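You operate a simulated robot arm through the tools that you are given. There is no shell and no other tool.

The job below is to be done with a simulated robot arm. You get a single attempt, and the scene is never put back.

## Task
Add a scoop of sugar to the cocoa jar and close it.
Fine: stand the open jar on the bamboo board; lay the sugar lid on the board while you scoop, then cover the tub again; brown scoop back where it lay; screw the purple lid on tight. Set down upright: cocoa jar.

Only the result counts: the job must be done as asked and must still hold three seconds after the hand-in. Knocking over, shifting, dropping, spilling or breaking anything else fails it. A push-on lid holds only when it is set on centred and level and pressed home; a screw cap is set on level and turned clockwise until tight.

## Robot
A 7-joint arm with a two-finger gripper, fixed in place. Base frame: the origin is on the floor under the middle of its stand, x ahead of it, y to its left, z up; the work surface is at about z = 0.93. Lengths are in m, angles in rad, forces in N, time in s.
With the tool pointing down near the work surface it reaches from about 0.34 to 0.72 m from the base axis. Its first joint turns from -1.152 to 1.152 rad. Payload 2.45 kg.
The tool frame sits at the grasp point between the pads (the TCP): z along the fingers, y along the line on which they close. The tips reach 0.026 m beyond it. The gripper opens to 0.096 m; its body begins 0.069 m behind the TCP.
Orientation is told as [roll, pitch, yaw] about the base's x, y, z axes, in that order, counted from this pose: with the fingers straight down and closing along the base's y, the tool's x points along the base's -x, its y along +y and its z along -z.

## Interface
- The arm moves only by the tool drive_tool. Its argument "rows" is a list that holds one entry, the list of rows, each a list of 6 numbers: the shift along the base's x, y, z in units of 50 mm (1.0 is 50 mm), then the turn, a rotation vector about the base's x, y, z in units of 8 degrees (1.0 is 8 degrees). In form: [[[tx, ty, tz, ax, ay, az], ...]]. A call has 1 to 20 rows; each row shifts and turns the commanded pose from where the row before left it. "hand" is the opening in per cent of the stroke, from 0 (shut) to 100 (fully open), set as the call begins (left out, the last holds). A call with a number of a shift or a turn outside -1 to 1 is refused whole. Rows are played at 5 a second. More than 0.05 m and 0.15 rad between two rows, or a gripper value outside its range, and nothing of the call is played. A pose out of reach is approached as far as the arm can. The call stops where the force on the tool passes 40 N (or 10 N more than at its start, if that is more) or the arm is blocked; 0.2 s more then pass. The fingers move at their own pace (about 0.05 m/s each) and stop on an object; they squeeze with about 32 N. The grip force told is the motor's: it shows also when the fingers shut on nothing. Time passes only in rows, and 0.2 s behind the last, so rows that do not move let the fingers close. It gives the time, the measured TCP pose, the force on the tool (base axes), the opening and the grip force at its end, in the units of the frame above (readings bear some noise), with the torque about the TCP (base axes, N m) and any sound that the robot's microphone picked up.
- Cameras (640 x 400 px; columns grow to the right, rows downward): "scene" is fixed at [0.1742, -0.4019, 1.4221]; the picture's right is [0.67, -0.75, 0.00], its down [-0.43, -0.38, -0.82] and it looks along [0.61, 0.54, -0.58] (base axes); focal length 214 px, centre (320, 200). "wrist" rides on the gripper at [0.082, 0.003, -0.098] in the tool frame; the picture's right is [-0.04, 1.00, 0.00], its down [-0.73, -0.03, -0.68] and it looks along [-0.68, -0.03, 0.73] (tool axes); focal length 256 px, centre (320, 200). There is no depth. A picture from a camera that has moved, and an enlarged one, comes with that camera's place and axes in the base frame and with its lens.
- get_image(camera): a new picture of that camera. No time passes.
- zoom(camera, box): a new picture of the part [left, top, right, bottom] of that camera's present view, enlarged. No time passes.
- job_done(): hands the job in; it is judged then, once.

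Places have to be worked out from the pictures, the camera data and where the tool is seen. Open the gripper and draw the arm clear of the work before you hand the job in, unless the task says otherwise.

The tools are called after "Call:" as a command line: name --argument value ..., lists and objects as JSON in quotes. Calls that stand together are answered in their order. drive_tool: Moves the arm, as the interface text tells. Its arguments: {"type":"object","properties":{"rows":{"type":"array","items":{"type":"array","items":{"type":"array","items":{"type":"number"}}}},"hand":{"type":"number"}},"required":["rows"]} The other tools are called the same way: get_image (camera) takes a picture; zoom (camera, box) takes an enlarged picture of a part of a camera's view; job_done () hands the job in.

At the start:

```text
time_s: 0.0
eef_pos: [0.3812, 0.0501, 1.332]
tcp_rot: [0.001, 0.0, -0.001]
contact_force: [0.4, 0.7, 0.1]
moment: [0.02, -0.03, 0.01]
finger_gap: 0.0961
grasp_force: 0.1
```

scene: 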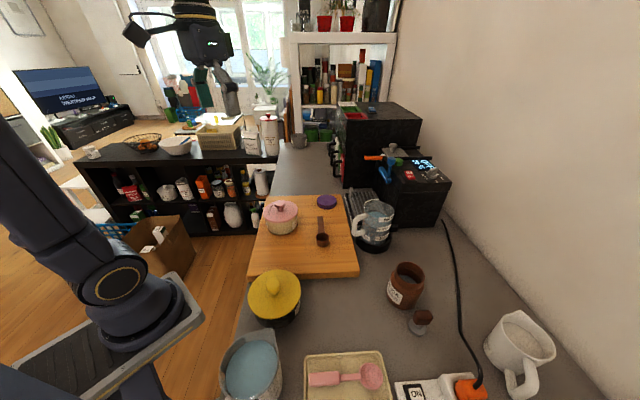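
wrist: 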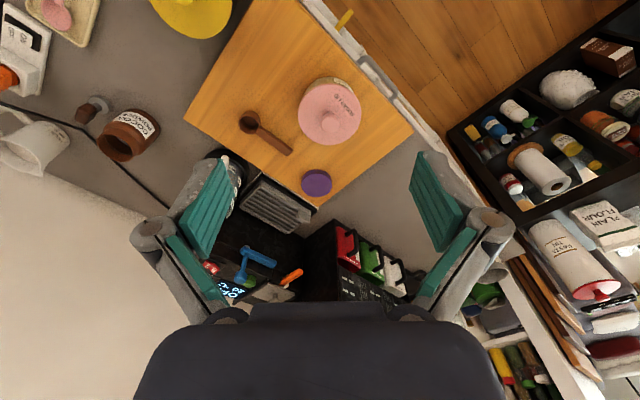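

I start by looking closely at the scene from both cameras before moving anything.

Call:
zoom --camera "scene" --box '[230, 180, 370, 280]'

Call:
zoom --camera "scene" --box '[340, 180, 480, 340]'

Call:
zoom --camera "wrist" --box '[180, 50, 420, 220]'

Call:
zoom --camera "scene" --box '[220, 250, 400, 400]'

```text
4.00 times, centred on (300, 230) of scene
camera zoom: at [0.1742, -0.4019, 1.4221], right [0.67, -0.75, 0.0], down [-0.43, -0.38, -0.82], along [0.61, 0.54, -0.58], focal length 858 px, centre (400, 80)
```

zoom: 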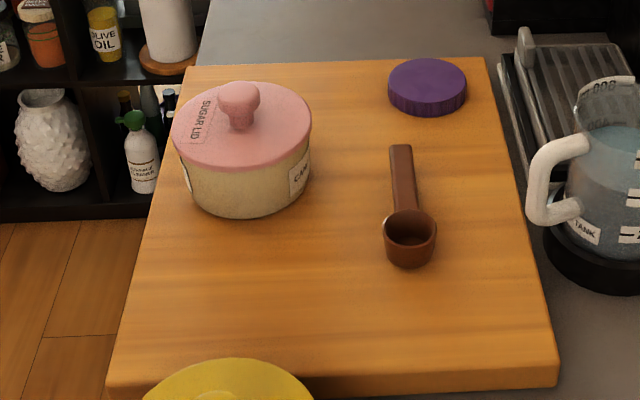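

```text
2.50 times, centred on (410, 260) of scene
camera zoom: at [0.1742, -0.4019, 1.4221], right [0.67, -0.75, 0.0], down [-0.43, -0.38, -0.82], along [0.61, 0.54, -0.58], focal length 536 px, centre (95, 50)
```

zoom: 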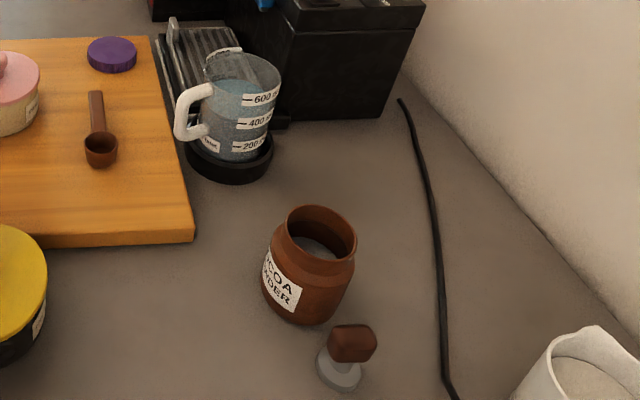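

```text
2.35 times, centred on (300, 135) of wrist
camera zoom: at [0.2992, 0.0531, 1.4289], right [0.04, 1.0, 0.0], down [0.73, -0.03, 0.68], along [0.68, -0.03, -0.73], focal length 602 px, centre (367, 353)
```

zoom: 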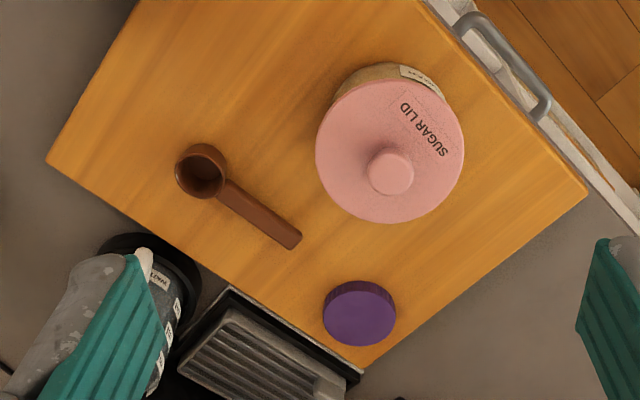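

```text
2.67 times, centred on (310, 325) of scene
camera zoom: at [0.1742, -0.4019, 1.4221], right [0.67, -0.75, 0.0], down [-0.43, -0.38, -0.82], along [0.61, 0.54, -0.58], focal length 572 px, centre (347, -133)
```

zoom: 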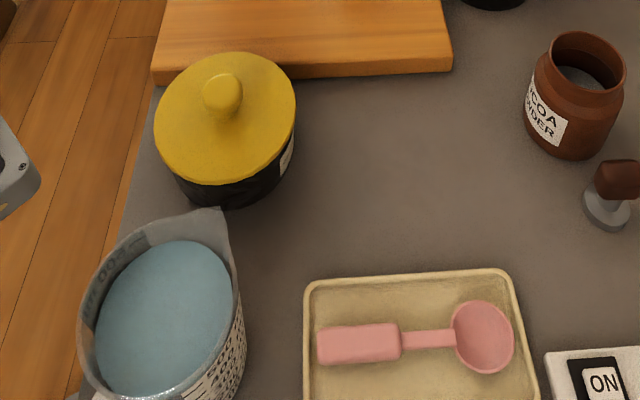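

The jar, open, sits at about (0.545, -0.35) on the counter. The tub, scoop and purple lid are on the board, which is turned 45°. I move above the jar at a safe height for a closer look.

Call:
drive_tool --rows '[[[0.2, -0.65, -0.2, 0, 0, 0], [0.2, -0.65, -0.2, 0, 0, 0], [0.2, -0.65, -0.2, 0, 0, 0], [0.2, -0.65, -0.2, 0, 0, 0], [0.2, -0.65, -0.2, 0, 0, 0], [0.2, -0.65, -0.2, 0, 0, 0], [0.2, -0.65, -0.2, 0, 0, 0], [0.2, -0.65, -0.2, 0, 0, 0], [0.2, -0.65, -0.2, 0, 0, 0], [0.2, -0.65, -0.2, 0, 0, 0], [0.2, -0.65, -0.2, 0, 0, 0], [0.2, -0.65, -0.2, 0, 0, 0], [0, 0, 0, 0, 0, 0]]]' --hand 100

```text
time_s: 2.8
eef_pos: [0.5015, -0.34, 1.2111]
tcp_rot: [0.001, 0.0, -0.001]
contact_force: [1.1, -0.3, -0.3]
moment: [0.01, 0.01, -0.03]
finger_gap: 0.0961
grasp_force: 0.0
```

The arm is at (0.50, -0.34, 1.21). I take pictures to locate the jar relative to the tool.

Call:
get_image --camera "wrist"

Call:
get_image --camera "scene"

```text
taken
camera wrist: at [0.4199, -0.3369, 1.3085], right [0.04, 1.0, 0.0], down [0.73, -0.03, 0.68], along [0.68, -0.03, -0.73], focal length 256 px, centre (320, 200)
```

wrist: 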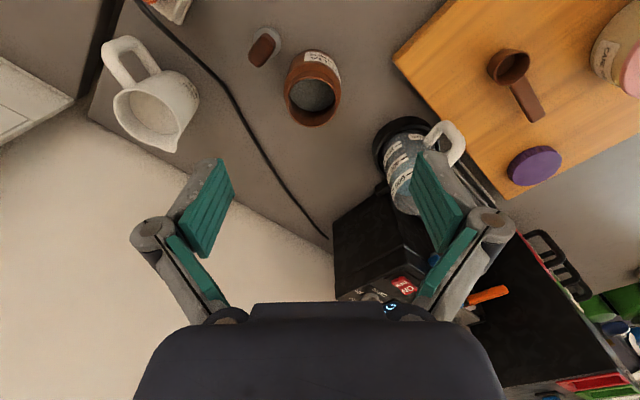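

```text
taken
```

scene: 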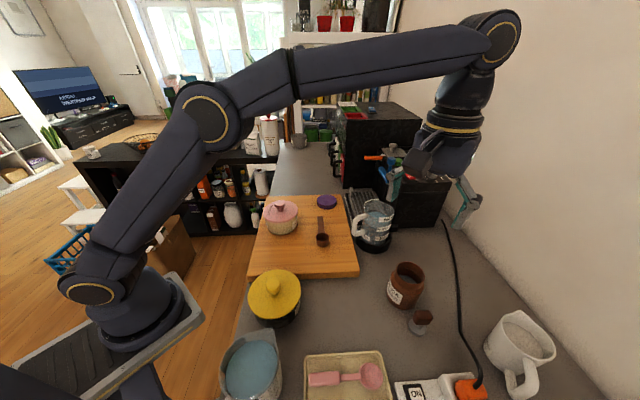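

The jar's mouth appears near (312, 95) in the wrist view. I enlarge it for shape and size.

Call:
zoom --camera "wrist" --box '[240, 20, 400, 140]'

Call:
zoom --camera "scene" --box '[370, 245, 450, 345]'

Call:
zoom --camera "wrist" --box '[470, 0, 640, 200]'

```text
3.33 times, centred on (320, 80) of wrist
camera zoom: at [0.4199, -0.3369, 1.3085], right [0.04, 1.0, 0.0], down [0.73, -0.03, 0.68], along [0.68, -0.03, -0.73], focal length 853 px, centre (320, 600)
```

zoom: 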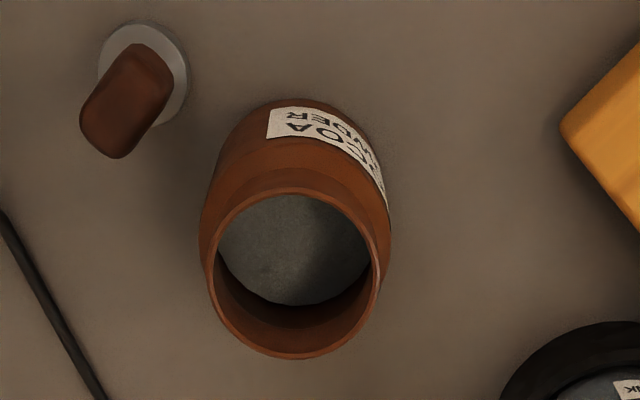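

```text
4.00 times, centred on (410, 295) of scene
camera zoom: at [0.1741, -0.4019, 1.4221], right [0.67, -0.75, 0.0], down [-0.43, -0.38, -0.82], along [0.61, 0.54, -0.58], focal length 858 px, centre (-40, -180)
```

zoom: 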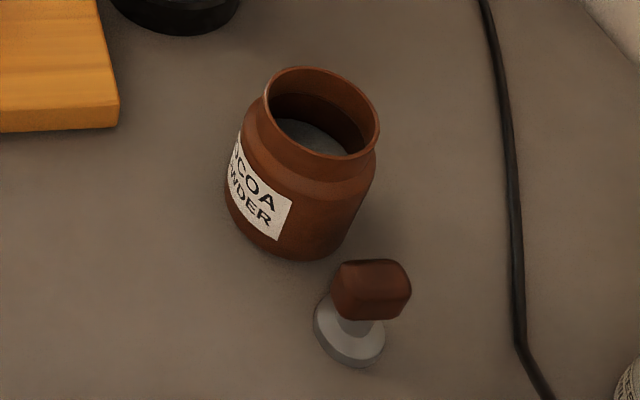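

```text
2.00 times, centred on (555, 100) of wrist
camera zoom: at [0.4199, -0.3369, 1.3085], right [0.04, 1.0, 0.0], down [0.73, -0.03, 0.68], along [0.68, -0.03, -0.73], focal length 512 px, centre (-150, 400)
```

zoom: 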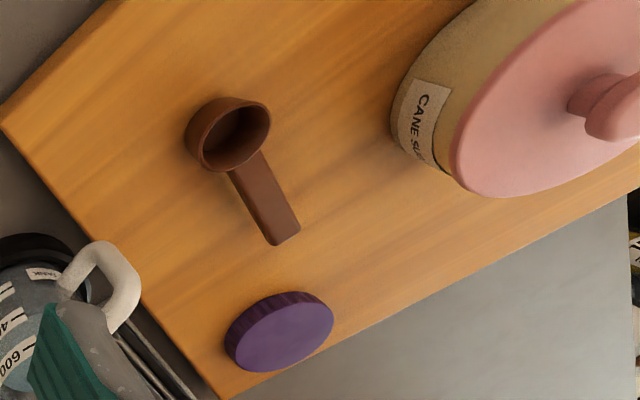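

The jar's mouth is about 62 mm wide, at about (0.545, -0.353, ~0.995). I go above it at z = 1.10 and turn the gripper 45° so that the fingers close along the board's short edge; the tamper then sits clear to the side.

Call:
drive_tool --rows '[[[0.145, -0.042, -0.3, 0, 0, 0.9375], [0.145, -0.042, -0.3, 0, 0, 0.9375], [0.145, -0.042, -0.3, 0, 0, 0.9375], [0.145, -0.042, -0.3, 0, 0, 0.9375], [0.145, -0.042, -0.3, 0, 0, 0.9375], [0.145, -0.042, -0.3, 0, 0, 0.9375], [0, 0, 0, 0, 0, 0]]]' --hand 100

Call:
get_image --camera "wrist"

Call:
get_image --camera "scene"

```text
time_s: 4.4
eef_pos: [0.5448, -0.3518, 1.1219]
tcp_rot: [0.001, -0.001, 0.787]
contact_force: [0.2, -0.5, -0.1]
moment: [-0.02, 0.0, 0.02]
finger_gap: 0.0962
grasp_force: 0.1
```

```text
taken
camera wrist: at [0.4844, -0.4082, 1.2184], right [-0.68, 0.73, 0.0], down [0.54, 0.5, 0.68], along [0.5, 0.46, -0.73], focal length 256 px, centre (320, 200)
```

wrist: 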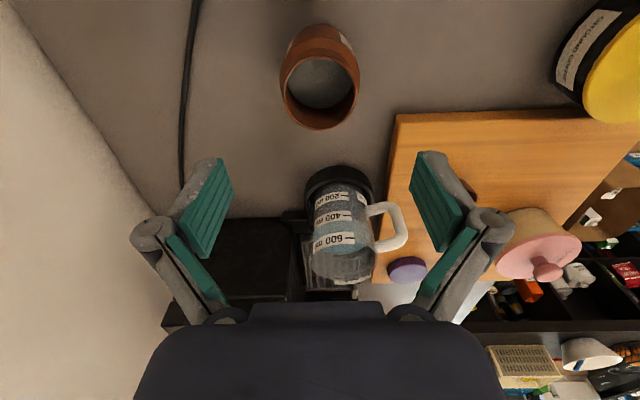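

```text
taken
```

scene: 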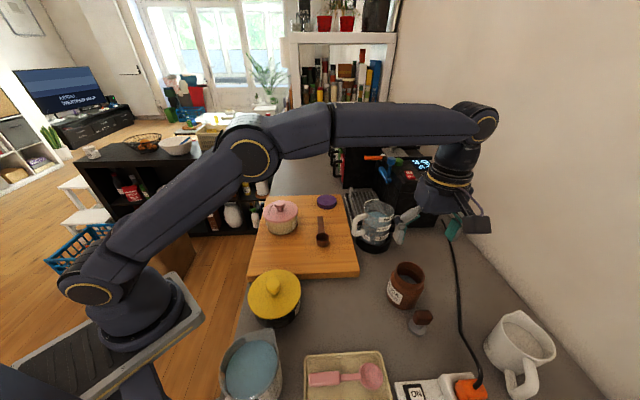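

The jar's mouth lines up with the tool axis at (0.545, -0.353). I descend partway and check again before enclosing the jar.

Call:
drive_tool --rows '[[[0, -0.01, -0.5, 0, 0, 0], [0, -0.01, -0.5, 0, 0, 0], [0, 0, -0.5, 0, 0, 0], [0, 0, -0.4, 0, 0, 0], [0, 0, 0, 0, 0, 0]]]'

Call:
get_image --camera "wrist"

Call:
zoom --camera "scene" --box '[350, 180, 510, 340]'

```text
time_s: 5.6
eef_pos: [0.5445, -0.3548, 1.0263]
tcp_rot: [0.0, -0.002, 0.786]
contact_force: [0.0, -0.8, -0.3]
moment: [0.02, 0.01, 0.0]
finger_gap: 0.0963
grasp_force: 0.1
```

```text
taken
camera wrist: at [0.4842, -0.4092, 1.123], right [-0.68, 0.73, 0.0], down [0.54, 0.5, 0.68], along [0.5, 0.46, -0.73], focal length 256 px, centre (320, 200)
```

wrist: 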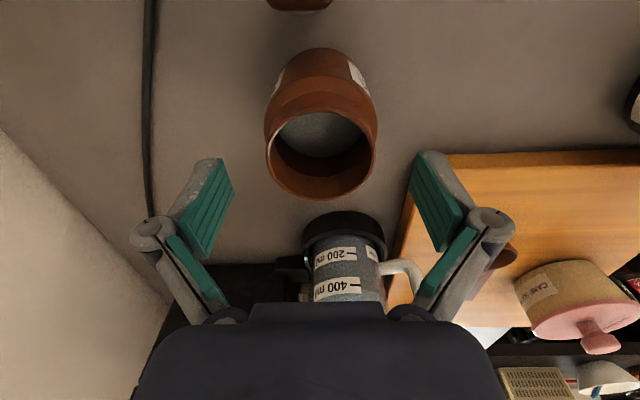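

```text
2.50 times, centred on (430, 260) of scene
camera zoom: at [0.1742, -0.4019, 1.4221], right [0.67, -0.75, 0.0], down [-0.43, -0.38, -0.82], along [0.61, 0.54, -0.58], focal length 536 px, centre (45, 50)
```

zoom: 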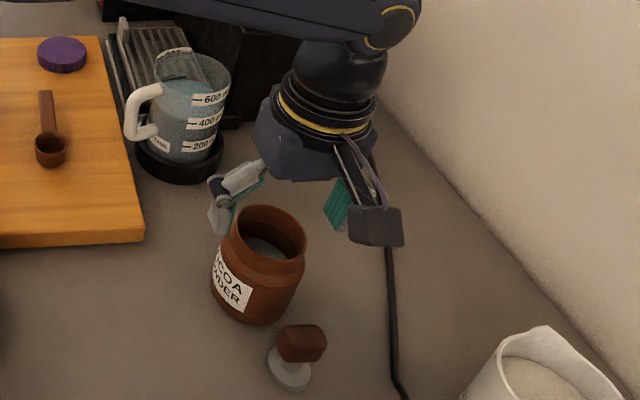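

The rim is at z ≈ 0.994 and centred between the fingers. I lower to z ≈ 0.982 so the pads cover the neck and shoulder, then close.

Call:
drive_tool --rows '[[[0.0, 0.02, -0.3, 0, 0, 0], [0.0, 0, -0.3, 0, 0, 0], [0, 0, -0.28, 0, 0, 0], [0, 0, 0, 0, 0, 0]]]'

Call:
get_image --camera "wrist"

```text
time_s: 6.6
eef_pos: [0.5437, -0.3534, 0.983]
tcp_rot: [-0.002, 0.001, 0.785]
contact_force: [0.9, 0.8, -0.1]
moment: [0.0, 0.0, 0.01]
finger_gap: 0.096
grasp_force: 0.1
```

```text
taken
camera wrist: at [0.4841, -0.4079, 1.0794], right [-0.68, 0.73, 0.0], down [0.54, 0.5, 0.68], along [0.5, 0.46, -0.73], focal length 256 px, centre (320, 200)
```

wrist: 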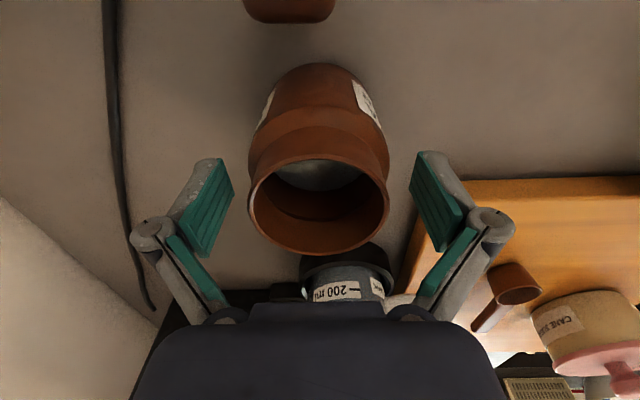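

The jar is centred between the pads. I close the gripper and let it settle.

Call:
drive_tool --rows '[[[0, 0, 0, 0, 0, 0], [0, 0, 0, 0, 0, 0], [0, 0, 0, 0, 0, 0], [0, 0, 0, 0, 0, 0], [0, 0, 0, 0, 0, 0]]]' --hand 0

Call:
get_image --camera "wrist"

Call:
zoom --camera "scene" --box '[350, 180, 510, 340]'

```text
time_s: 7.8
eef_pos: [0.5452, -0.352, 0.9828]
tcp_rot: [0.001, 0.0, 0.785]
contact_force: [0.4, -0.3, 2.0]
moment: [-0.04, -0.1, -0.02]
finger_gap: 0.0755
grasp_force: 32.3
```

```text
taken
camera wrist: at [0.4842, -0.408, 1.08], right [-0.68, 0.73, 0.0], down [0.54, 0.5, 0.68], along [0.5, 0.46, -0.73], focal length 256 px, centre (320, 200)
```

wrist: 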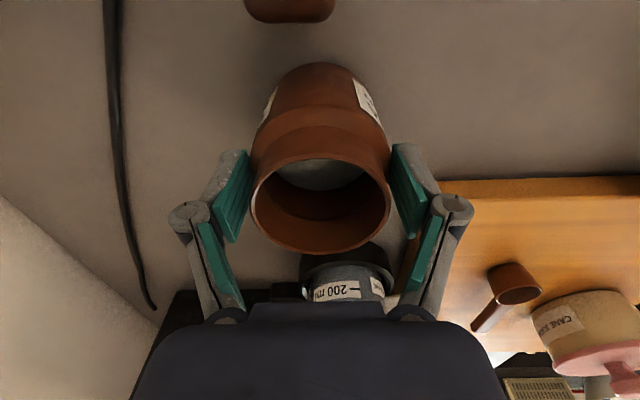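

```text
2.50 times, centred on (430, 260) of scene
camera zoom: at [0.1741, -0.4019, 1.4221], right [0.67, -0.75, 0.0], down [-0.43, -0.38, -0.82], along [0.61, 0.54, -0.58], focal length 536 px, centre (45, 50)
```

zoom: 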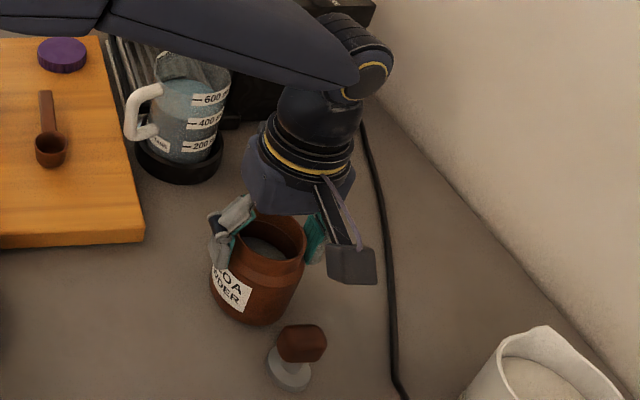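

The gripper holds the jar's shoulder at 75.5 mm with 32 N. I lift it straight up slowly and check the hold.

Call:
drive_tool --rows '[[[0, 0, 0.1, 0, 0, 0], [0, 0, 0.2, 0, 0, 0], [0, 0, 0.3, 0, 0, 0], [0, 0, 0.4, 0, 0, 0], [0, 0, 0.4, 0, 0, 0], [0, 0, 0.3, 0, 0, 0], [0, 0, 0.2, 0, 0, 0], [0, 0, 0, 0, 0, 0]]]'

Call:
get_image --camera "wrist"

Call:
zoom --camera "scene" --box '[230, 140, 510, 340]'

```text
time_s: 9.6
eef_pos: [0.5435, -0.3529, 1.0789]
tcp_rot: [0.0, 0.0, 0.784]
contact_force: [-0.6, -0.2, 0.3]
moment: [0.04, 0.04, 0.03]
finger_gap: 0.0
grasp_force: 28.6
```

```text
taken
camera wrist: at [0.4836, -0.4078, 1.1754], right [-0.68, 0.73, 0.0], down [0.54, 0.5, 0.68], along [0.5, 0.46, -0.73], focal length 256 px, centre (320, 200)
```

wrist: 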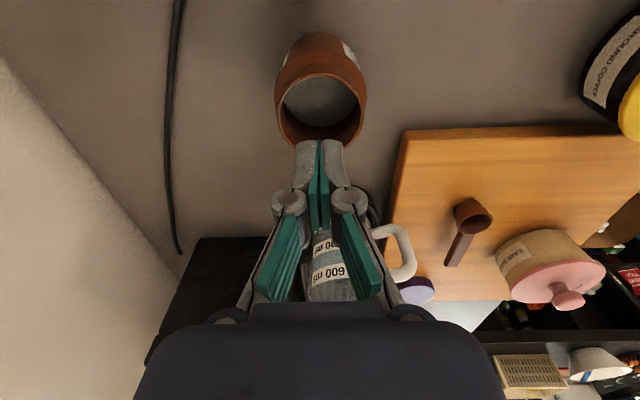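

```text
2.00 times, centred on (370, 240) of scene
camera zoom: at [0.1742, -0.4019, 1.4221], right [0.67, -0.75, 0.0], down [-0.43, -0.38, -0.82], along [0.61, 0.54, -0.58], focal length 429 px, centre (220, 120)
```

zoom: 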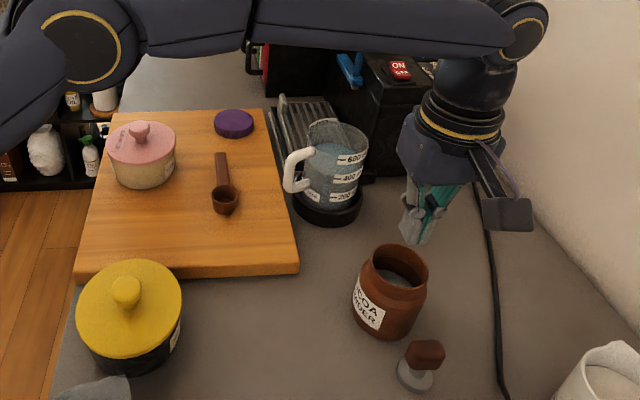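

The pads slid off the sloping shoulder; the jar is still standing where it was. I reopen here and will grip lower, on the straight body.

Call:
drive_tool --rows '[[[0, 0, 0, 0, 0, 0], [0, 0, 0, 0, 0, 0], [0, 0, 0, 0, 0, 0], [0, 0, 0, 0, 0, 0], [0, 0, 0, 0, 0, 0], [0, 0, 0, 0, 0, 0]]]' --hand 100

Call:
zoom --camera "wrist" --box '[220, 0, 420, 170]'

Call:
zoom --camera "scene" --box '[370, 245, 450, 345]'

```text
time_s: 11.0
eef_pos: [0.5441, -0.3521, 1.079]
tcp_rot: [-0.002, 0.0, 0.785]
contact_force: [0.0, -0.7, 0.4]
moment: [0.04, 0.02, 0.03]
finger_gap: 0.0962
grasp_force: 0.2
```

```text
2.35 times, centred on (320, 85) of wrist
camera zoom: at [0.4836, -0.4079, 1.1753], right [-0.68, 0.73, 0.0], down [0.54, 0.5, 0.68], along [0.5, 0.46, -0.73], focal length 602 px, centre (320, 471)
```

zoom: 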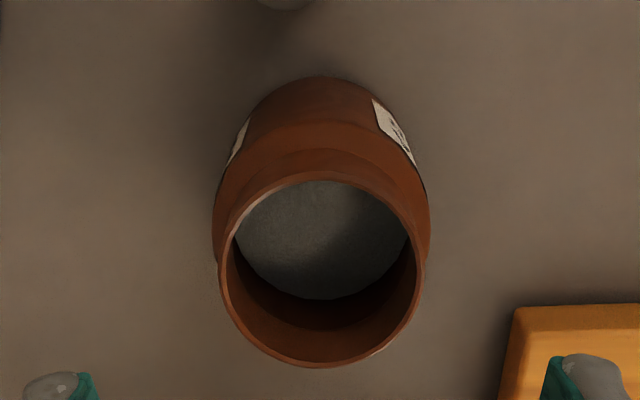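

```text
4.00 times, centred on (410, 295) of scene
camera zoom: at [0.1742, -0.4019, 1.4221], right [0.67, -0.75, 0.0], down [-0.43, -0.38, -0.82], along [0.61, 0.54, -0.58], focal length 858 px, centre (-40, -180)
```

zoom: 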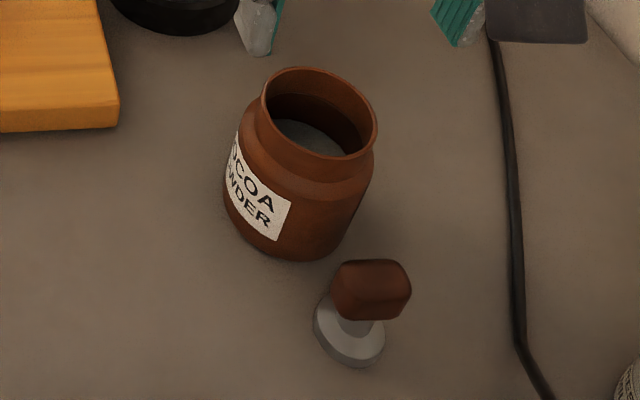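

The jar still stands at (0.544, -0.352). I descend to TCP z ≈ 0.96, so that the pads reach about 60 mm below the rim.

Call:
drive_tool --rows '[[[0, 0, -0.5, 0, 0, 0], [0, 0, -0.5, 0, 0, 0], [0, 0, -0.4, 0, 0, 0], [0, 0, -0.3, 0, 0, 0], [0, 0, -0.3, 0, 0, 0], [0, 0, -0.3, 0, 0, 0], [0, 0, -0.1, 0, 0, 0], [0, 0, 0, 0, 0, 0]]]'

Call:
get_image --camera "wrist"

Call:
zoom --camera "scene" --box '[350, 180, 510, 340]'

```text
time_s: 12.8
eef_pos: [0.5437, -0.3527, 0.9577]
tcp_rot: [-0.003, 0.0, 0.786]
contact_force: [0.9, 0.6, 0.3]
moment: [0.03, -0.01, 0.0]
finger_gap: 0.0963
grasp_force: 0.0
```

```text
taken
camera wrist: at [0.4846, -0.4082, 1.0545], right [-0.68, 0.73, 0.0], down [0.54, 0.5, 0.68], along [0.5, 0.46, -0.73], focal length 256 px, centre (320, 200)
```

wrist: 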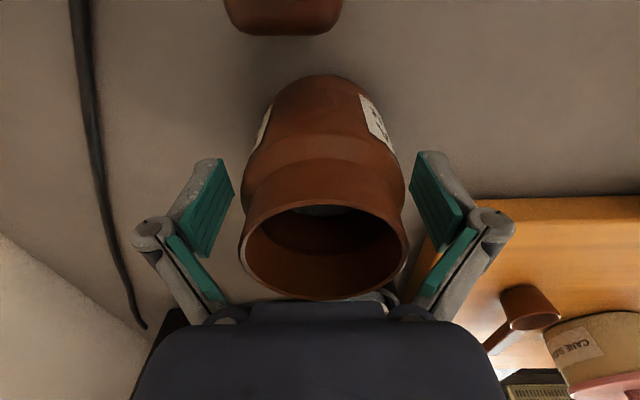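

```text
2.50 times, centred on (430, 260) of scene
camera zoom: at [0.1742, -0.4019, 1.4221], right [0.67, -0.75, 0.0], down [-0.43, -0.38, -0.82], along [0.61, 0.54, -0.58], focal length 536 px, centre (45, 50)
```

zoom: 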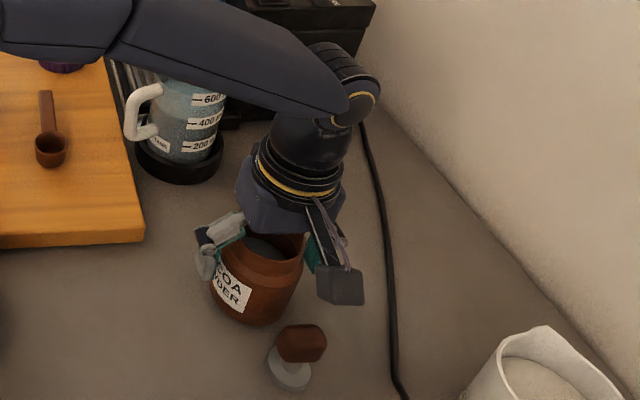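

No contact so far, and the jar's base still looks about 40 mm lower than the tips. I go down another 13 mm and then close.

Call:
drive_tool --rows '[[[0, 0, -0.13, 0, 0, 0], [0, 0, -0.13, 0, 0, 0], [0, 0, 0, 0, 0, 0]]]'

Call:
drive_tool --rows '[[[0, 0, 0, 0, 0, 0], [0, 0, 0, 0, 0, 0], [0, 0, 0, 0, 0, 0], [0, 0, 0, 0, 0, 0], [0, 0, 0, 0, 0, 0]]]' --hand 0

Call:
get_image --camera "wrist"

```text
time_s: 13.6
eef_pos: [0.545, -0.3527, 0.9445]
tcp_rot: [0.0, -0.001, 0.785]
contact_force: [-0.9, 0.6, -1.2]
moment: [0.01, -0.01, 0.0]
finger_gap: 0.0959
grasp_force: 0.0
```

```text
time_s: 14.8
eef_pos: [0.5458, -0.3532, 0.9477]
tcp_rot: [-0.005, 0.0, 0.787]
contact_force: [-5.1, 4.6, 34.4]
moment: [0.04, 0.0, -0.09]
finger_gap: 0.08
grasp_force: 31.6
```

```text
taken
camera wrist: at [0.4845, -0.4083, 1.0446], right [-0.68, 0.73, -0.01], down [0.54, 0.5, 0.68], along [0.5, 0.46, -0.73], focal length 256 px, centre (320, 200)
```

wrist: 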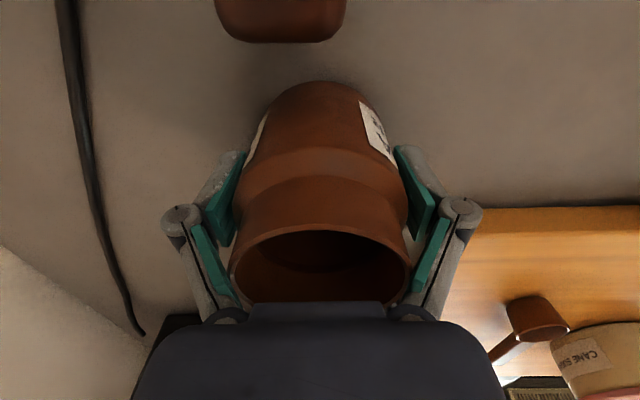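

The gap is 80 mm on the body, but there is a 34 N upward push, so something is loaded vertically. I raise by 2 mm at a time to see whether it relieves and the jar follows.

Call:
drive_tool --rows '[[[0, 0, 0.04, 0, 0, 0], [0, 0, 0, 0, 0, 0]]]'

Call:
zoom --camera "scene" --box '[370, 220, 470, 340]'

```text
time_s: 15.4
eef_pos: [0.5452, -0.3532, 0.9489]
tcp_rot: [-0.005, -0.001, 0.786]
contact_force: [3.4, -2.0, 21.7]
moment: [-0.05, -0.19, -0.16]
finger_gap: 0.0799
grasp_force: 31.9
```

```text
3.33 times, centred on (420, 280) of scene
camera zoom: at [0.1738, -0.4017, 1.4222], right [0.67, -0.75, 0.0], down [-0.43, -0.38, -0.82], along [0.61, 0.54, -0.58], focal length 715 px, centre (-13, -67)
```

zoom: 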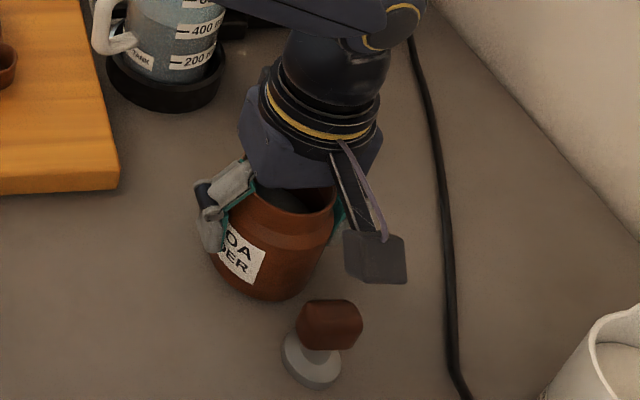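

The vertical push fell to 22 N. I keep raising in small steps.

Call:
drive_tool --rows '[[[0, 0, 0.04, 0, 0, 0], [0, 0, 0.04, 0, 0, 0], [0, 0, 0, 0, 0, 0]]]'

Call:
drive_tool --rows '[[[0, 0, 0.04, 0, 0, 0], [0, 0, 0.04, 0, 0, 0], [0, 0, 0, 0, 0, 0]]]'

Call:
zoom --camera "scene" --box '[370, 220, 470, 340]'

Call:
get_image --camera "wrist"

```text
time_s: 16.2
eef_pos: [0.544, -0.3513, 0.9505]
tcp_rot: [0.002, 0.0, 0.786]
contact_force: [3.5, -1.8, 8.2]
moment: [-0.25, -0.35, 0.01]
finger_gap: 0.0753
grasp_force: 32.1
```

```text
time_s: 17.0
eef_pos: [0.5451, -0.3528, 0.9549]
tcp_rot: [0.004, 0.0, 0.785]
contact_force: [-0.4, -0.7, -3.0]
moment: [-0.05, 0.01, 0.01]
finger_gap: 0.0755
grasp_force: 32.1
```

```text
3.33 times, centred on (420, 280) of scene
camera zoom: at [0.1742, -0.402, 1.4221], right [0.67, -0.75, 0.0], down [-0.43, -0.38, -0.82], along [0.61, 0.54, -0.58], focal length 715 px, centre (-13, -67)
```

zoom: 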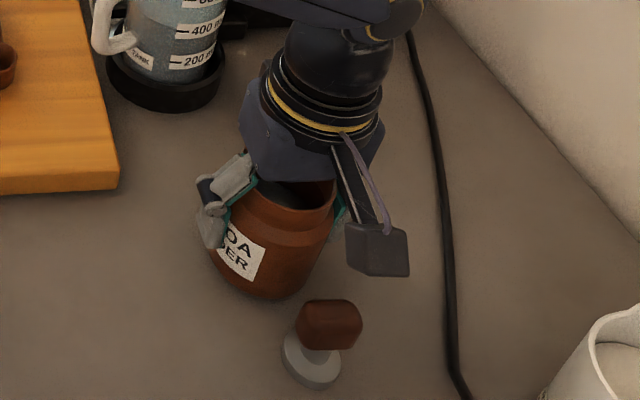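

```text
taken
camera wrist: at [0.4842, -0.4077, 1.0514], right [-0.68, 0.73, 0.0], down [0.54, 0.5, 0.68], along [0.5, 0.46, -0.73], focal length 256 px, centre (320, 200)
```

wrist: 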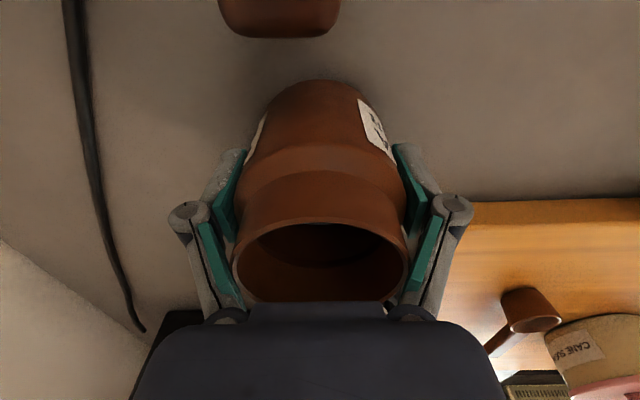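

The load is now about -3 N with a 75.5 mm gap, which may be the jar's weight. I raise 15 mm slowly and look at whether the jar follows.

Call:
drive_tool --rows '[[[0, 0, 0.06, 0, 0, 0], [0, 0, 0.08, 0, 0, 0], [0, 0, 0.08, 0, 0, 0], [0, 0, 0.08, 0, 0, 0], [0, 0, 0, 0, 0, 0]]]'

Call:
zoom --camera "scene" --box '[370, 220, 470, 340]'

Call:
get_image --camera "wrist"

```text
time_s: 18.2
eef_pos: [0.5442, -0.3517, 0.9702]
tcp_rot: [0.0, 0.001, 0.786]
contact_force: [0.4, -0.6, -2.6]
moment: [0.0, 0.01, -0.02]
finger_gap: 0.0751
grasp_force: 32.3
```

```text
3.33 times, centred on (420, 280) of scene
camera zoom: at [0.1742, -0.402, 1.4221], right [0.67, -0.75, 0.0], down [-0.43, -0.38, -0.82], along [0.61, 0.54, -0.58], focal length 715 px, centre (-13, -67)
```

zoom: 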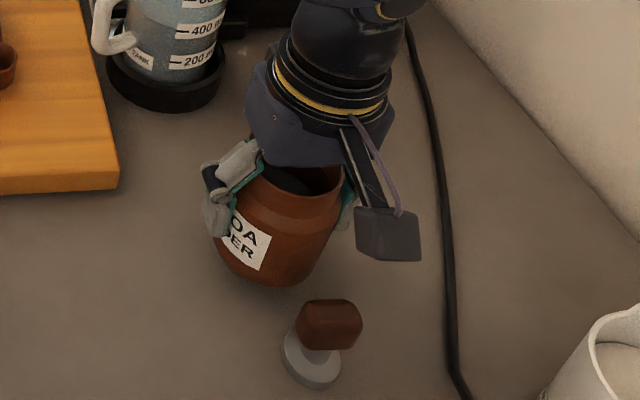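

```text
taken
camera wrist: at [0.4842, -0.4084, 1.067], right [-0.68, 0.73, 0.0], down [0.54, 0.5, 0.68], along [0.5, 0.46, -0.73], focal length 256 px, centre (320, 200)
```

wrist: 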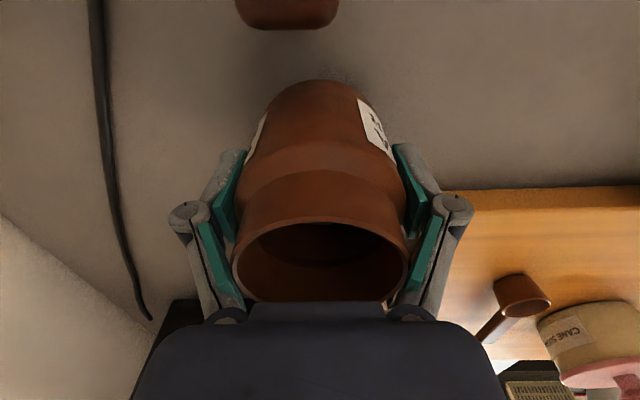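

The jar hangs securely (2.6 N, 75 mm gap) and upright. I'll place it on the board's free near area at about (0.435, -0.054), clear of tub and scoop; first I lift to z ≈ 1.10.

Call:
drive_tool --rows '[[[0, 0, 0.15, 0, 0, 0], [0, 0, 0.25, 0, 0, 0], [0, 0, 0.35, 0, 0, 0], [0, 0, 0.4, 0, 0, 0], [0, 0, 0.4, 0, 0, 0], [0, 0, 0.4, 0, 0, 0], [0, 0, 0.3, 0, 0, 0], [0, 0, 0.2, 0, 0, 0], [0, 0, 0.1, 0, 0, 0], [0, 0, 0, 0, 0, 0]]]'

Call:
get_image --camera "scene"

Call:
get_image --camera "wrist"

```text
time_s: 20.4
eef_pos: [0.5434, -0.3538, 1.0982]
tcp_rot: [0.0, 0.001, 0.788]
contact_force: [-0.2, 0.5, -3.0]
moment: [0.0, 0.02, -0.04]
finger_gap: 0.0749
grasp_force: 32.1
```

```text
taken
```

scene: 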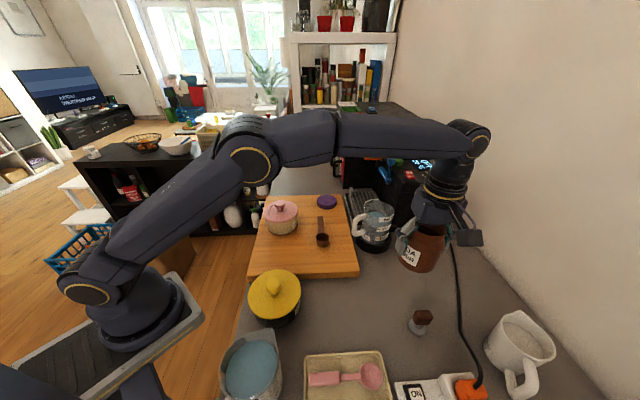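

```text
taken
camera wrist: at [0.4839, -0.4086, 1.1944], right [-0.68, 0.73, 0.0], down [0.54, 0.5, 0.68], along [0.5, 0.46, -0.73], focal length 256 px, centre (320, 200)
```

wrist: 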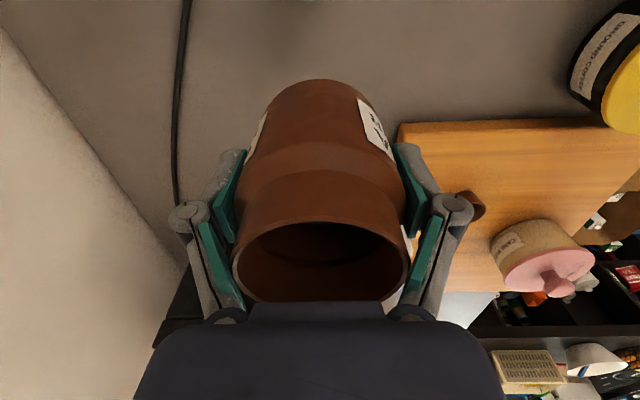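

The jar is held upright and clear. I carry it smoothly toward the board's near area.

Call:
drive_tool --rows '[[[-0.034, 0.094, 0, 0, 0, 0], [-0.069, 0.188, 0, 0, 0, 0], [-0.103, 0.282, 0, 0, 0, 0], [-0.148, 0.404, 0, 0, 0, 0], [-0.148, 0.404, 0, 0, 0, 0], [-0.148, 0.404, 0, 0, 0, 0], [-0.148, 0.404, 0, 0, 0, 0], [-0.148, 0.404, 0, 0, 0, 0], [-0.148, 0.404, 0, 0, 0, 0], [-0.148, 0.404, 0, 0, 0, 0], [-0.148, 0.404, 0, 0, 0, 0], [-0.148, 0.404, 0, 0, 0, 0], [-0.148, 0.404, 0, 0, 0, 0], [-0.148, 0.404, 0, 0, 0, 0], [-0.148, 0.404, 0, 0, 0, 0], [-0.103, 0.282, 0, 0, 0, 0], [-0.069, 0.188, 0, 0, 0, 0], [-0.034, 0.094, 0, 0, 0, 0], [0, 0, 0, 0, 0, 0]]]'

Call:
get_image --camera "scene"

Call:
get_image --camera "wrist"

```text
time_s: 24.4
eef_pos: [0.4353, -0.054, 1.0976]
tcp_rot: [0.001, 0.0, 0.785]
contact_force: [0.0, 0.0, -2.7]
moment: [-0.02, 0.01, 0.0]
finger_gap: 0.0749
grasp_force: 32.1
```

```text
taken
```

scene: 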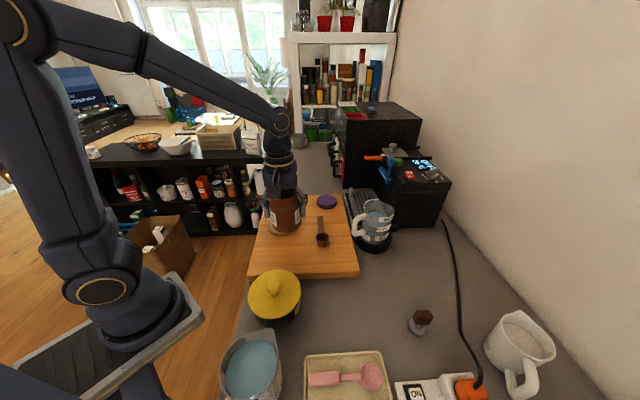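

```text
taken
camera wrist: at [0.3744, -0.1094, 1.1945], right [-0.68, 0.73, 0.0], down [0.54, 0.5, 0.68], along [0.5, 0.46, -0.73], focal length 256 px, centre (320, 200)
```

wrist: 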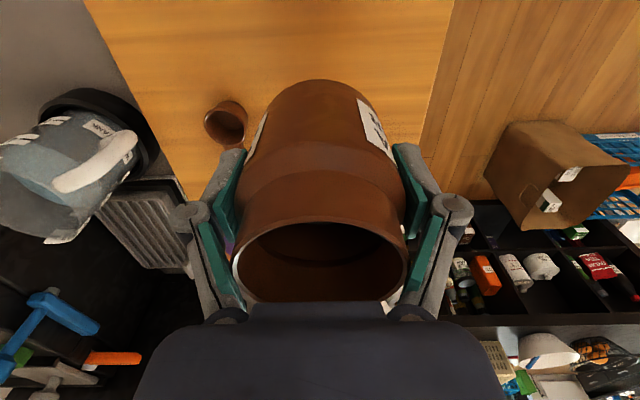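

The jar is over the planned spot. I lower toward the board, slowly at the end, watching for contact force.

Call:
drive_tool --rows '[[[0, 0, -0.2, 0, 0, 0], [0, 0, -0.3, 0, 0, 0], [0, 0, -0.4, 0, 0, 0], [0, 0, -0.4, 0, 0, 0], [0, 0, -0.3, 0, 0, 0], [0, 0, -0.2, 0, 0, 0], [0, 0, -0.2, 0, 0, 0], [0, 0, -0.1, 0, 0, 0], [0, 0, 0, 0, 0, 0]]]'

Call:
zoom --camera "scene" --box '[220, 170, 380, 290]'

```text
time_s: 26.4
eef_pos: [0.4349, -0.0538, 0.9931]
tcp_rot: [-0.001, 0.0, 0.786]
contact_force: [0.2, 0.9, -3.0]
moment: [0.0, 0.02, -0.03]
finger_gap: 0.0748
grasp_force: 32.8
```

```text
3.33 times, centred on (300, 230) of scene
camera zoom: at [0.1742, -0.4019, 1.4221], right [0.67, -0.75, 0.0], down [-0.43, -0.38, -0.82], along [0.61, 0.54, -0.58], focal length 715 px, centre (387, 100)
```

zoom: 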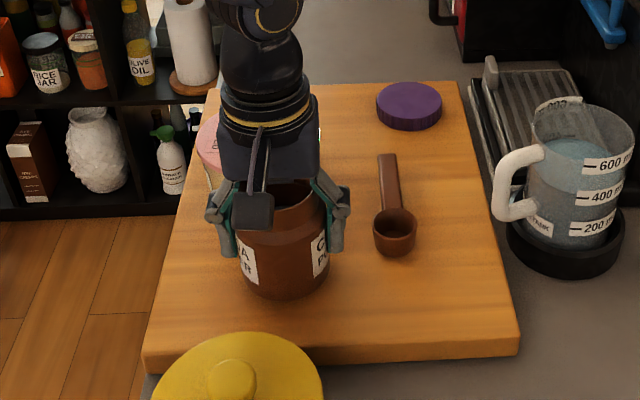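

The jar is about 2 cm above the board in a free spot. I continue down in small steps until contact.

Call:
drive_tool --rows '[[[0, 0, -0.08, 0, 0, 0], [0, 0, -0.08, 0, 0, 0], [0, 0, -0.06, 0, 0, 0], [0, 0, -0.04, 0, 0, 0], [0, 0, 0, 0, 0, 0]]]'

Call:
drive_tool --rows '[[[0, 0, -0.04, 0, 0, 0], [0, 0, -0.04, 0, 0, 0], [0, 0, 0, 0, 0, 0]]]'

Call:
drive_tool --rows '[[[0, 0, -0.03, 0, 0, 0], [0, 0, -0.03, 0, 0, 0], [0, 0, 0, 0, 0, 0]]]'

```text
time_s: 27.6
eef_pos: [0.4354, -0.0538, 0.9808]
tcp_rot: [-0.001, -0.002, 0.786]
contact_force: [-8.5, 3.0, 37.0]
moment: [-0.03, 0.47, -0.08]
finger_gap: 0.0755
grasp_force: 32.4
```

```text
time_s: 27.9
eef_pos: [0.4352, -0.0542, 0.9813]
tcp_rot: [-0.001, -0.002, 0.786]
contact_force: [-5.0, 0.0, 11.4]
moment: [0.22, -0.14, 0.06]
finger_gap: 0.0752
grasp_force: 31.8
stopped in row 1: the force on the tool passed its limit at 54 N (the readings are from after the stop); the commanded pose is now the measured one
```

```text
time_s: 28.4
eef_pos: [0.435, -0.0532, 0.9805]
tcp_rot: [-0.003, -0.003, 0.787]
contact_force: [-5.0, -0.5, 11.9]
moment: [0.29, -0.05, 0.08]
finger_gap: 0.0751
grasp_force: 32.1
stopped in row 2: the force on the tool passed its limit at 46 N (the readings are from after the stop); the commanded pose is now the measured one
```

Contact came at TCP z ≈ 0.982, so the jar has reached the board. I check the view before releasing.

Call:
zoom --camera "scene" --box '[220, 170, 380, 290]'

Call:
get_image --camera "wrist"

```text
3.33 times, centred on (300, 230) of scene
camera zoom: at [0.1739, -0.4019, 1.4222], right [0.67, -0.75, 0.0], down [-0.43, -0.38, -0.82], along [0.61, 0.54, -0.58], focal length 715 px, centre (387, 100)
```

zoom: 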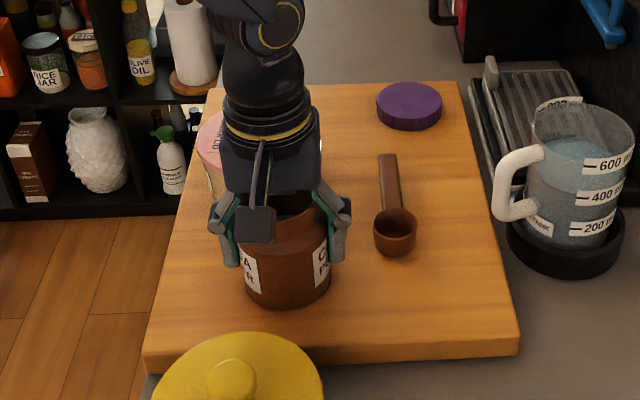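

```text
taken
camera wrist: at [0.3748, -0.1093, 1.0774], right [-0.68, 0.73, 0.0], down [0.54, 0.5, 0.68], along [0.5, 0.46, -0.73], focal length 256 px, centre (320, 200)
```

wrist: 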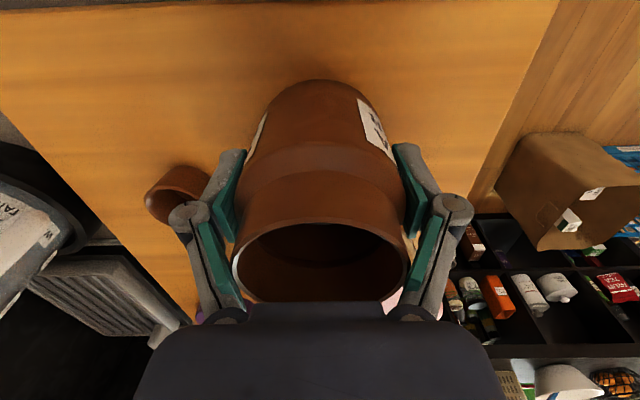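

The jar stands on the board well inside its edges, with the scoop clear of the finger. I open the gripper.

Call:
drive_tool --rows '[[[0, 0, 0.01, 0, 0, 0], [0, 0, 0, 0, 0, 0], [0, 0, 0, 0, 0, 0], [0, 0, 0, 0, 0, 0]]]' --hand 100

Call:
get_image --camera "wrist"

```text
time_s: 29.4
eef_pos: [0.436, -0.0549, 0.9807]
tcp_rot: [-0.005, -0.002, 0.785]
contact_force: [-0.7, 0.1, -0.1]
moment: [0.01, 0.03, -0.04]
finger_gap: 0.0961
grasp_force: 0.1
```

```text
taken
camera wrist: at [0.3751, -0.1092, 1.0773], right [-0.68, 0.73, 0.0], down [0.54, 0.5, 0.68], along [0.5, 0.46, -0.73], focal length 256 px, centre (320, 200)
```

wrist: 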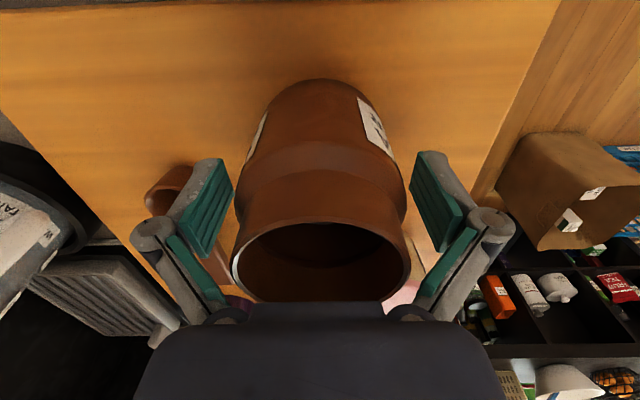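

The jar stands free between the open fingers. I withdraw straight up.

Call:
drive_tool --rows '[[[0, 0, 0.2, 0, 0, 0], [0, 0, 0.4, 0, 0, 0], [0, 0, 0.6, 0, 0, 0], [0, 0, 0.8, 0, 0, 0], [0, 0, 0.8, 0, 0, 0], [0, 0, 0.8, 0, 0, 0], [0, 0, 0.6, 0, 0, 0], [0, 0, 0, 0, 0, 0]]]'

Call:
get_image --camera "wrist"

Call:
get_image --camera "scene"

```text
time_s: 31.2
eef_pos: [0.4358, -0.0535, 1.1909]
tcp_rot: [-0.002, 0.0, 0.787]
contact_force: [0.1, -0.2, -0.3]
moment: [-0.01, -0.02, -0.02]
finger_gap: 0.0961
grasp_force: 0.1
```

```text
taken
camera wrist: at [0.3748, -0.1096, 1.2874], right [-0.68, 0.73, 0.0], down [0.54, 0.5, 0.68], along [0.5, 0.46, -0.73], focal length 256 px, centre (320, 200)
```

wrist: 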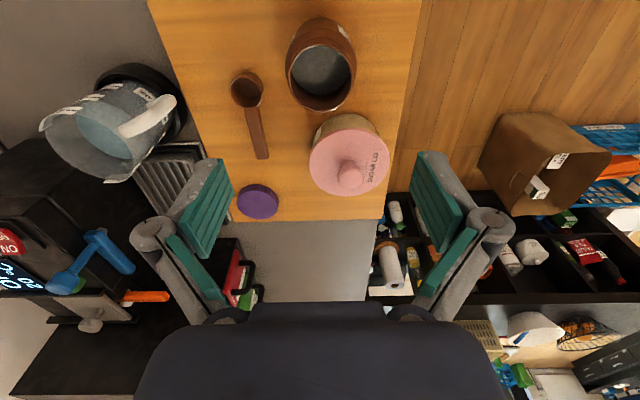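

```text
taken
```

scene: 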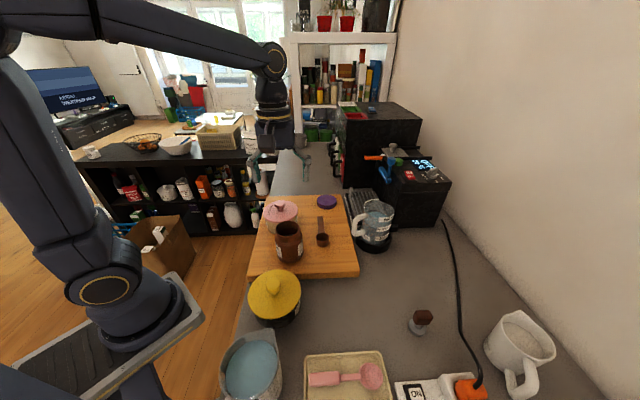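

The jar stands upright on the board. Now I enlarge the board view to measure the tub, its knob, the scoop and the purple lid.

Call:
zoom --camera "wrist" --box '[200, 0, 440, 240]'

Call:
zoom --camera "wrist" --box '[290, 90, 410, 210]'

Call:
zoom --camera "scene" --box '[230, 180, 370, 280]'

```text
1.67 times, centred on (320, 120) of wrist
camera zoom: at [0.3748, -0.1096, 1.2874], right [-0.68, 0.73, 0.0], down [0.54, 0.5, 0.68], along [0.5, 0.46, -0.73], focal length 427 px, centre (320, 333)
```

zoom: 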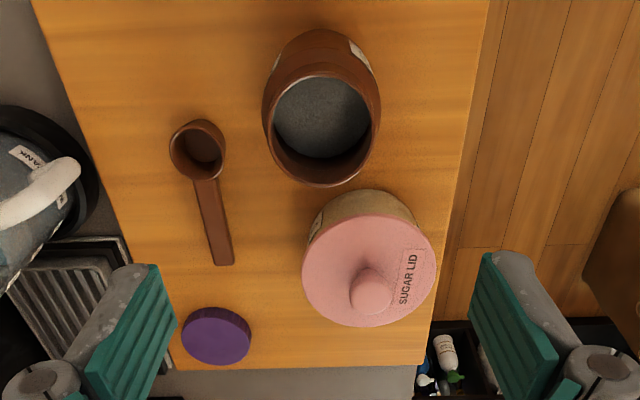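

```text
3.33 times, centred on (350, 150) of wrist
camera zoom: at [0.3748, -0.1096, 1.2874], right [-0.68, 0.73, 0.0], down [0.54, 0.5, 0.68], along [0.5, 0.46, -0.73], focal length 853 px, centre (220, 367)
```

zoom: 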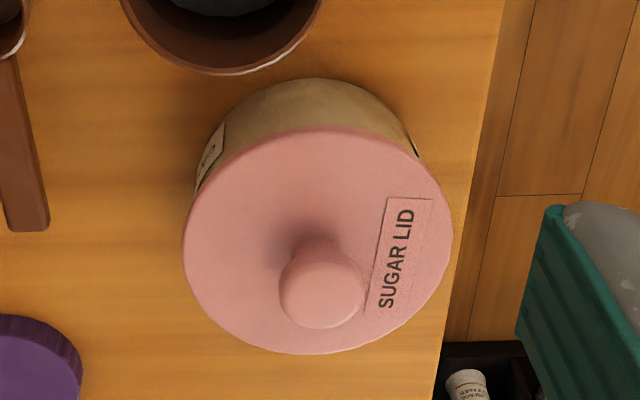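

```text
4.00 times, centred on (300, 230) of scene
camera zoom: at [0.1742, -0.4019, 1.4221], right [0.67, -0.75, 0.0], down [-0.43, -0.38, -0.82], along [0.61, 0.54, -0.58], focal length 858 px, centre (400, 80)
```

zoom: 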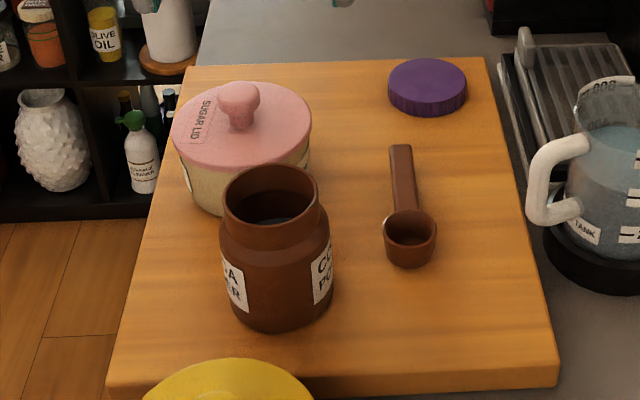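

Triangulating both views: lid disc at (0.500, 0.062, 0.984), knob about 34 mm wide topping at z ≈ 1.02–1.03, scoop bowl (0.525, -0.097), handle end (0.596, -0.028), purple lid (0.695, 0.027, top 0.945). I move above the knob.

Call:
drive_tool --rows '[[[0.16, 0.29, -0.2, 0, 0, 0], [0.16, 0.29, -0.2, 0, 0, 0], [0.16, 0.29, -0.2, 0, 0, 0], [0.16, 0.29, -0.2, 0, 0, 0], [0.16, 0.29, -0.2, 0, 0, 0], [0.16, 0.29, -0.2, 0, 0, 0], [0.16, 0.29, -0.2, 0, 0, 0], [0.16, 0.29, -0.2, 0, 0, 0], [0, 0, 0, 0, 0, 0]]]'

Call:
get_image --camera "wrist"

Call:
zoom --camera "scene" --box '[220, 140, 380, 260]'

```text
time_s: 33.2
eef_pos: [0.4994, 0.0627, 1.1097]
tcp_rot: [-0.004, -0.003, 0.785]
contact_force: [0.2, 0.2, -0.1]
moment: [-0.03, 0.05, -0.01]
finger_gap: 0.0962
grasp_force: 0.1
```

```text
taken
camera wrist: at [0.4384, 0.0067, 1.2074], right [-0.68, 0.73, 0.0], down [0.54, 0.5, 0.68], along [0.5, 0.46, -0.73], focal length 256 px, centre (320, 200)
```

wrist: 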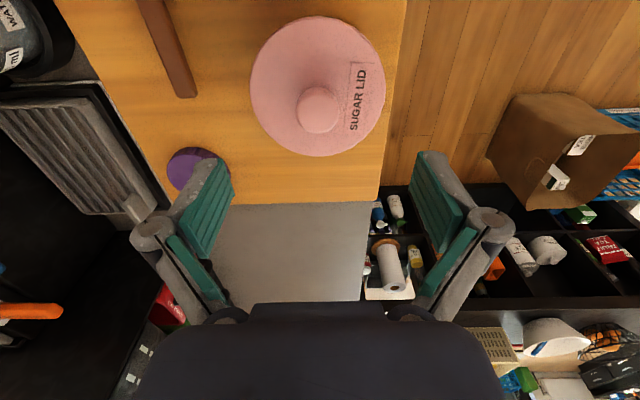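

```text
3.33 times, centred on (300, 200) of scene
camera zoom: at [0.1742, -0.4019, 1.4221], right [0.67, -0.75, 0.0], down [-0.43, -0.38, -0.82], along [0.61, 0.54, -0.58], focal length 715 px, centre (387, 200)
```

zoom: 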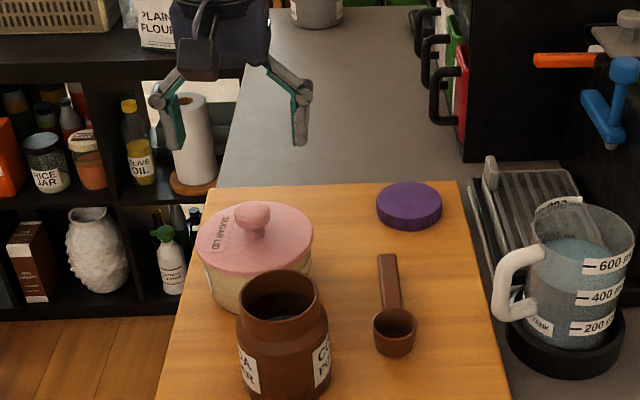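

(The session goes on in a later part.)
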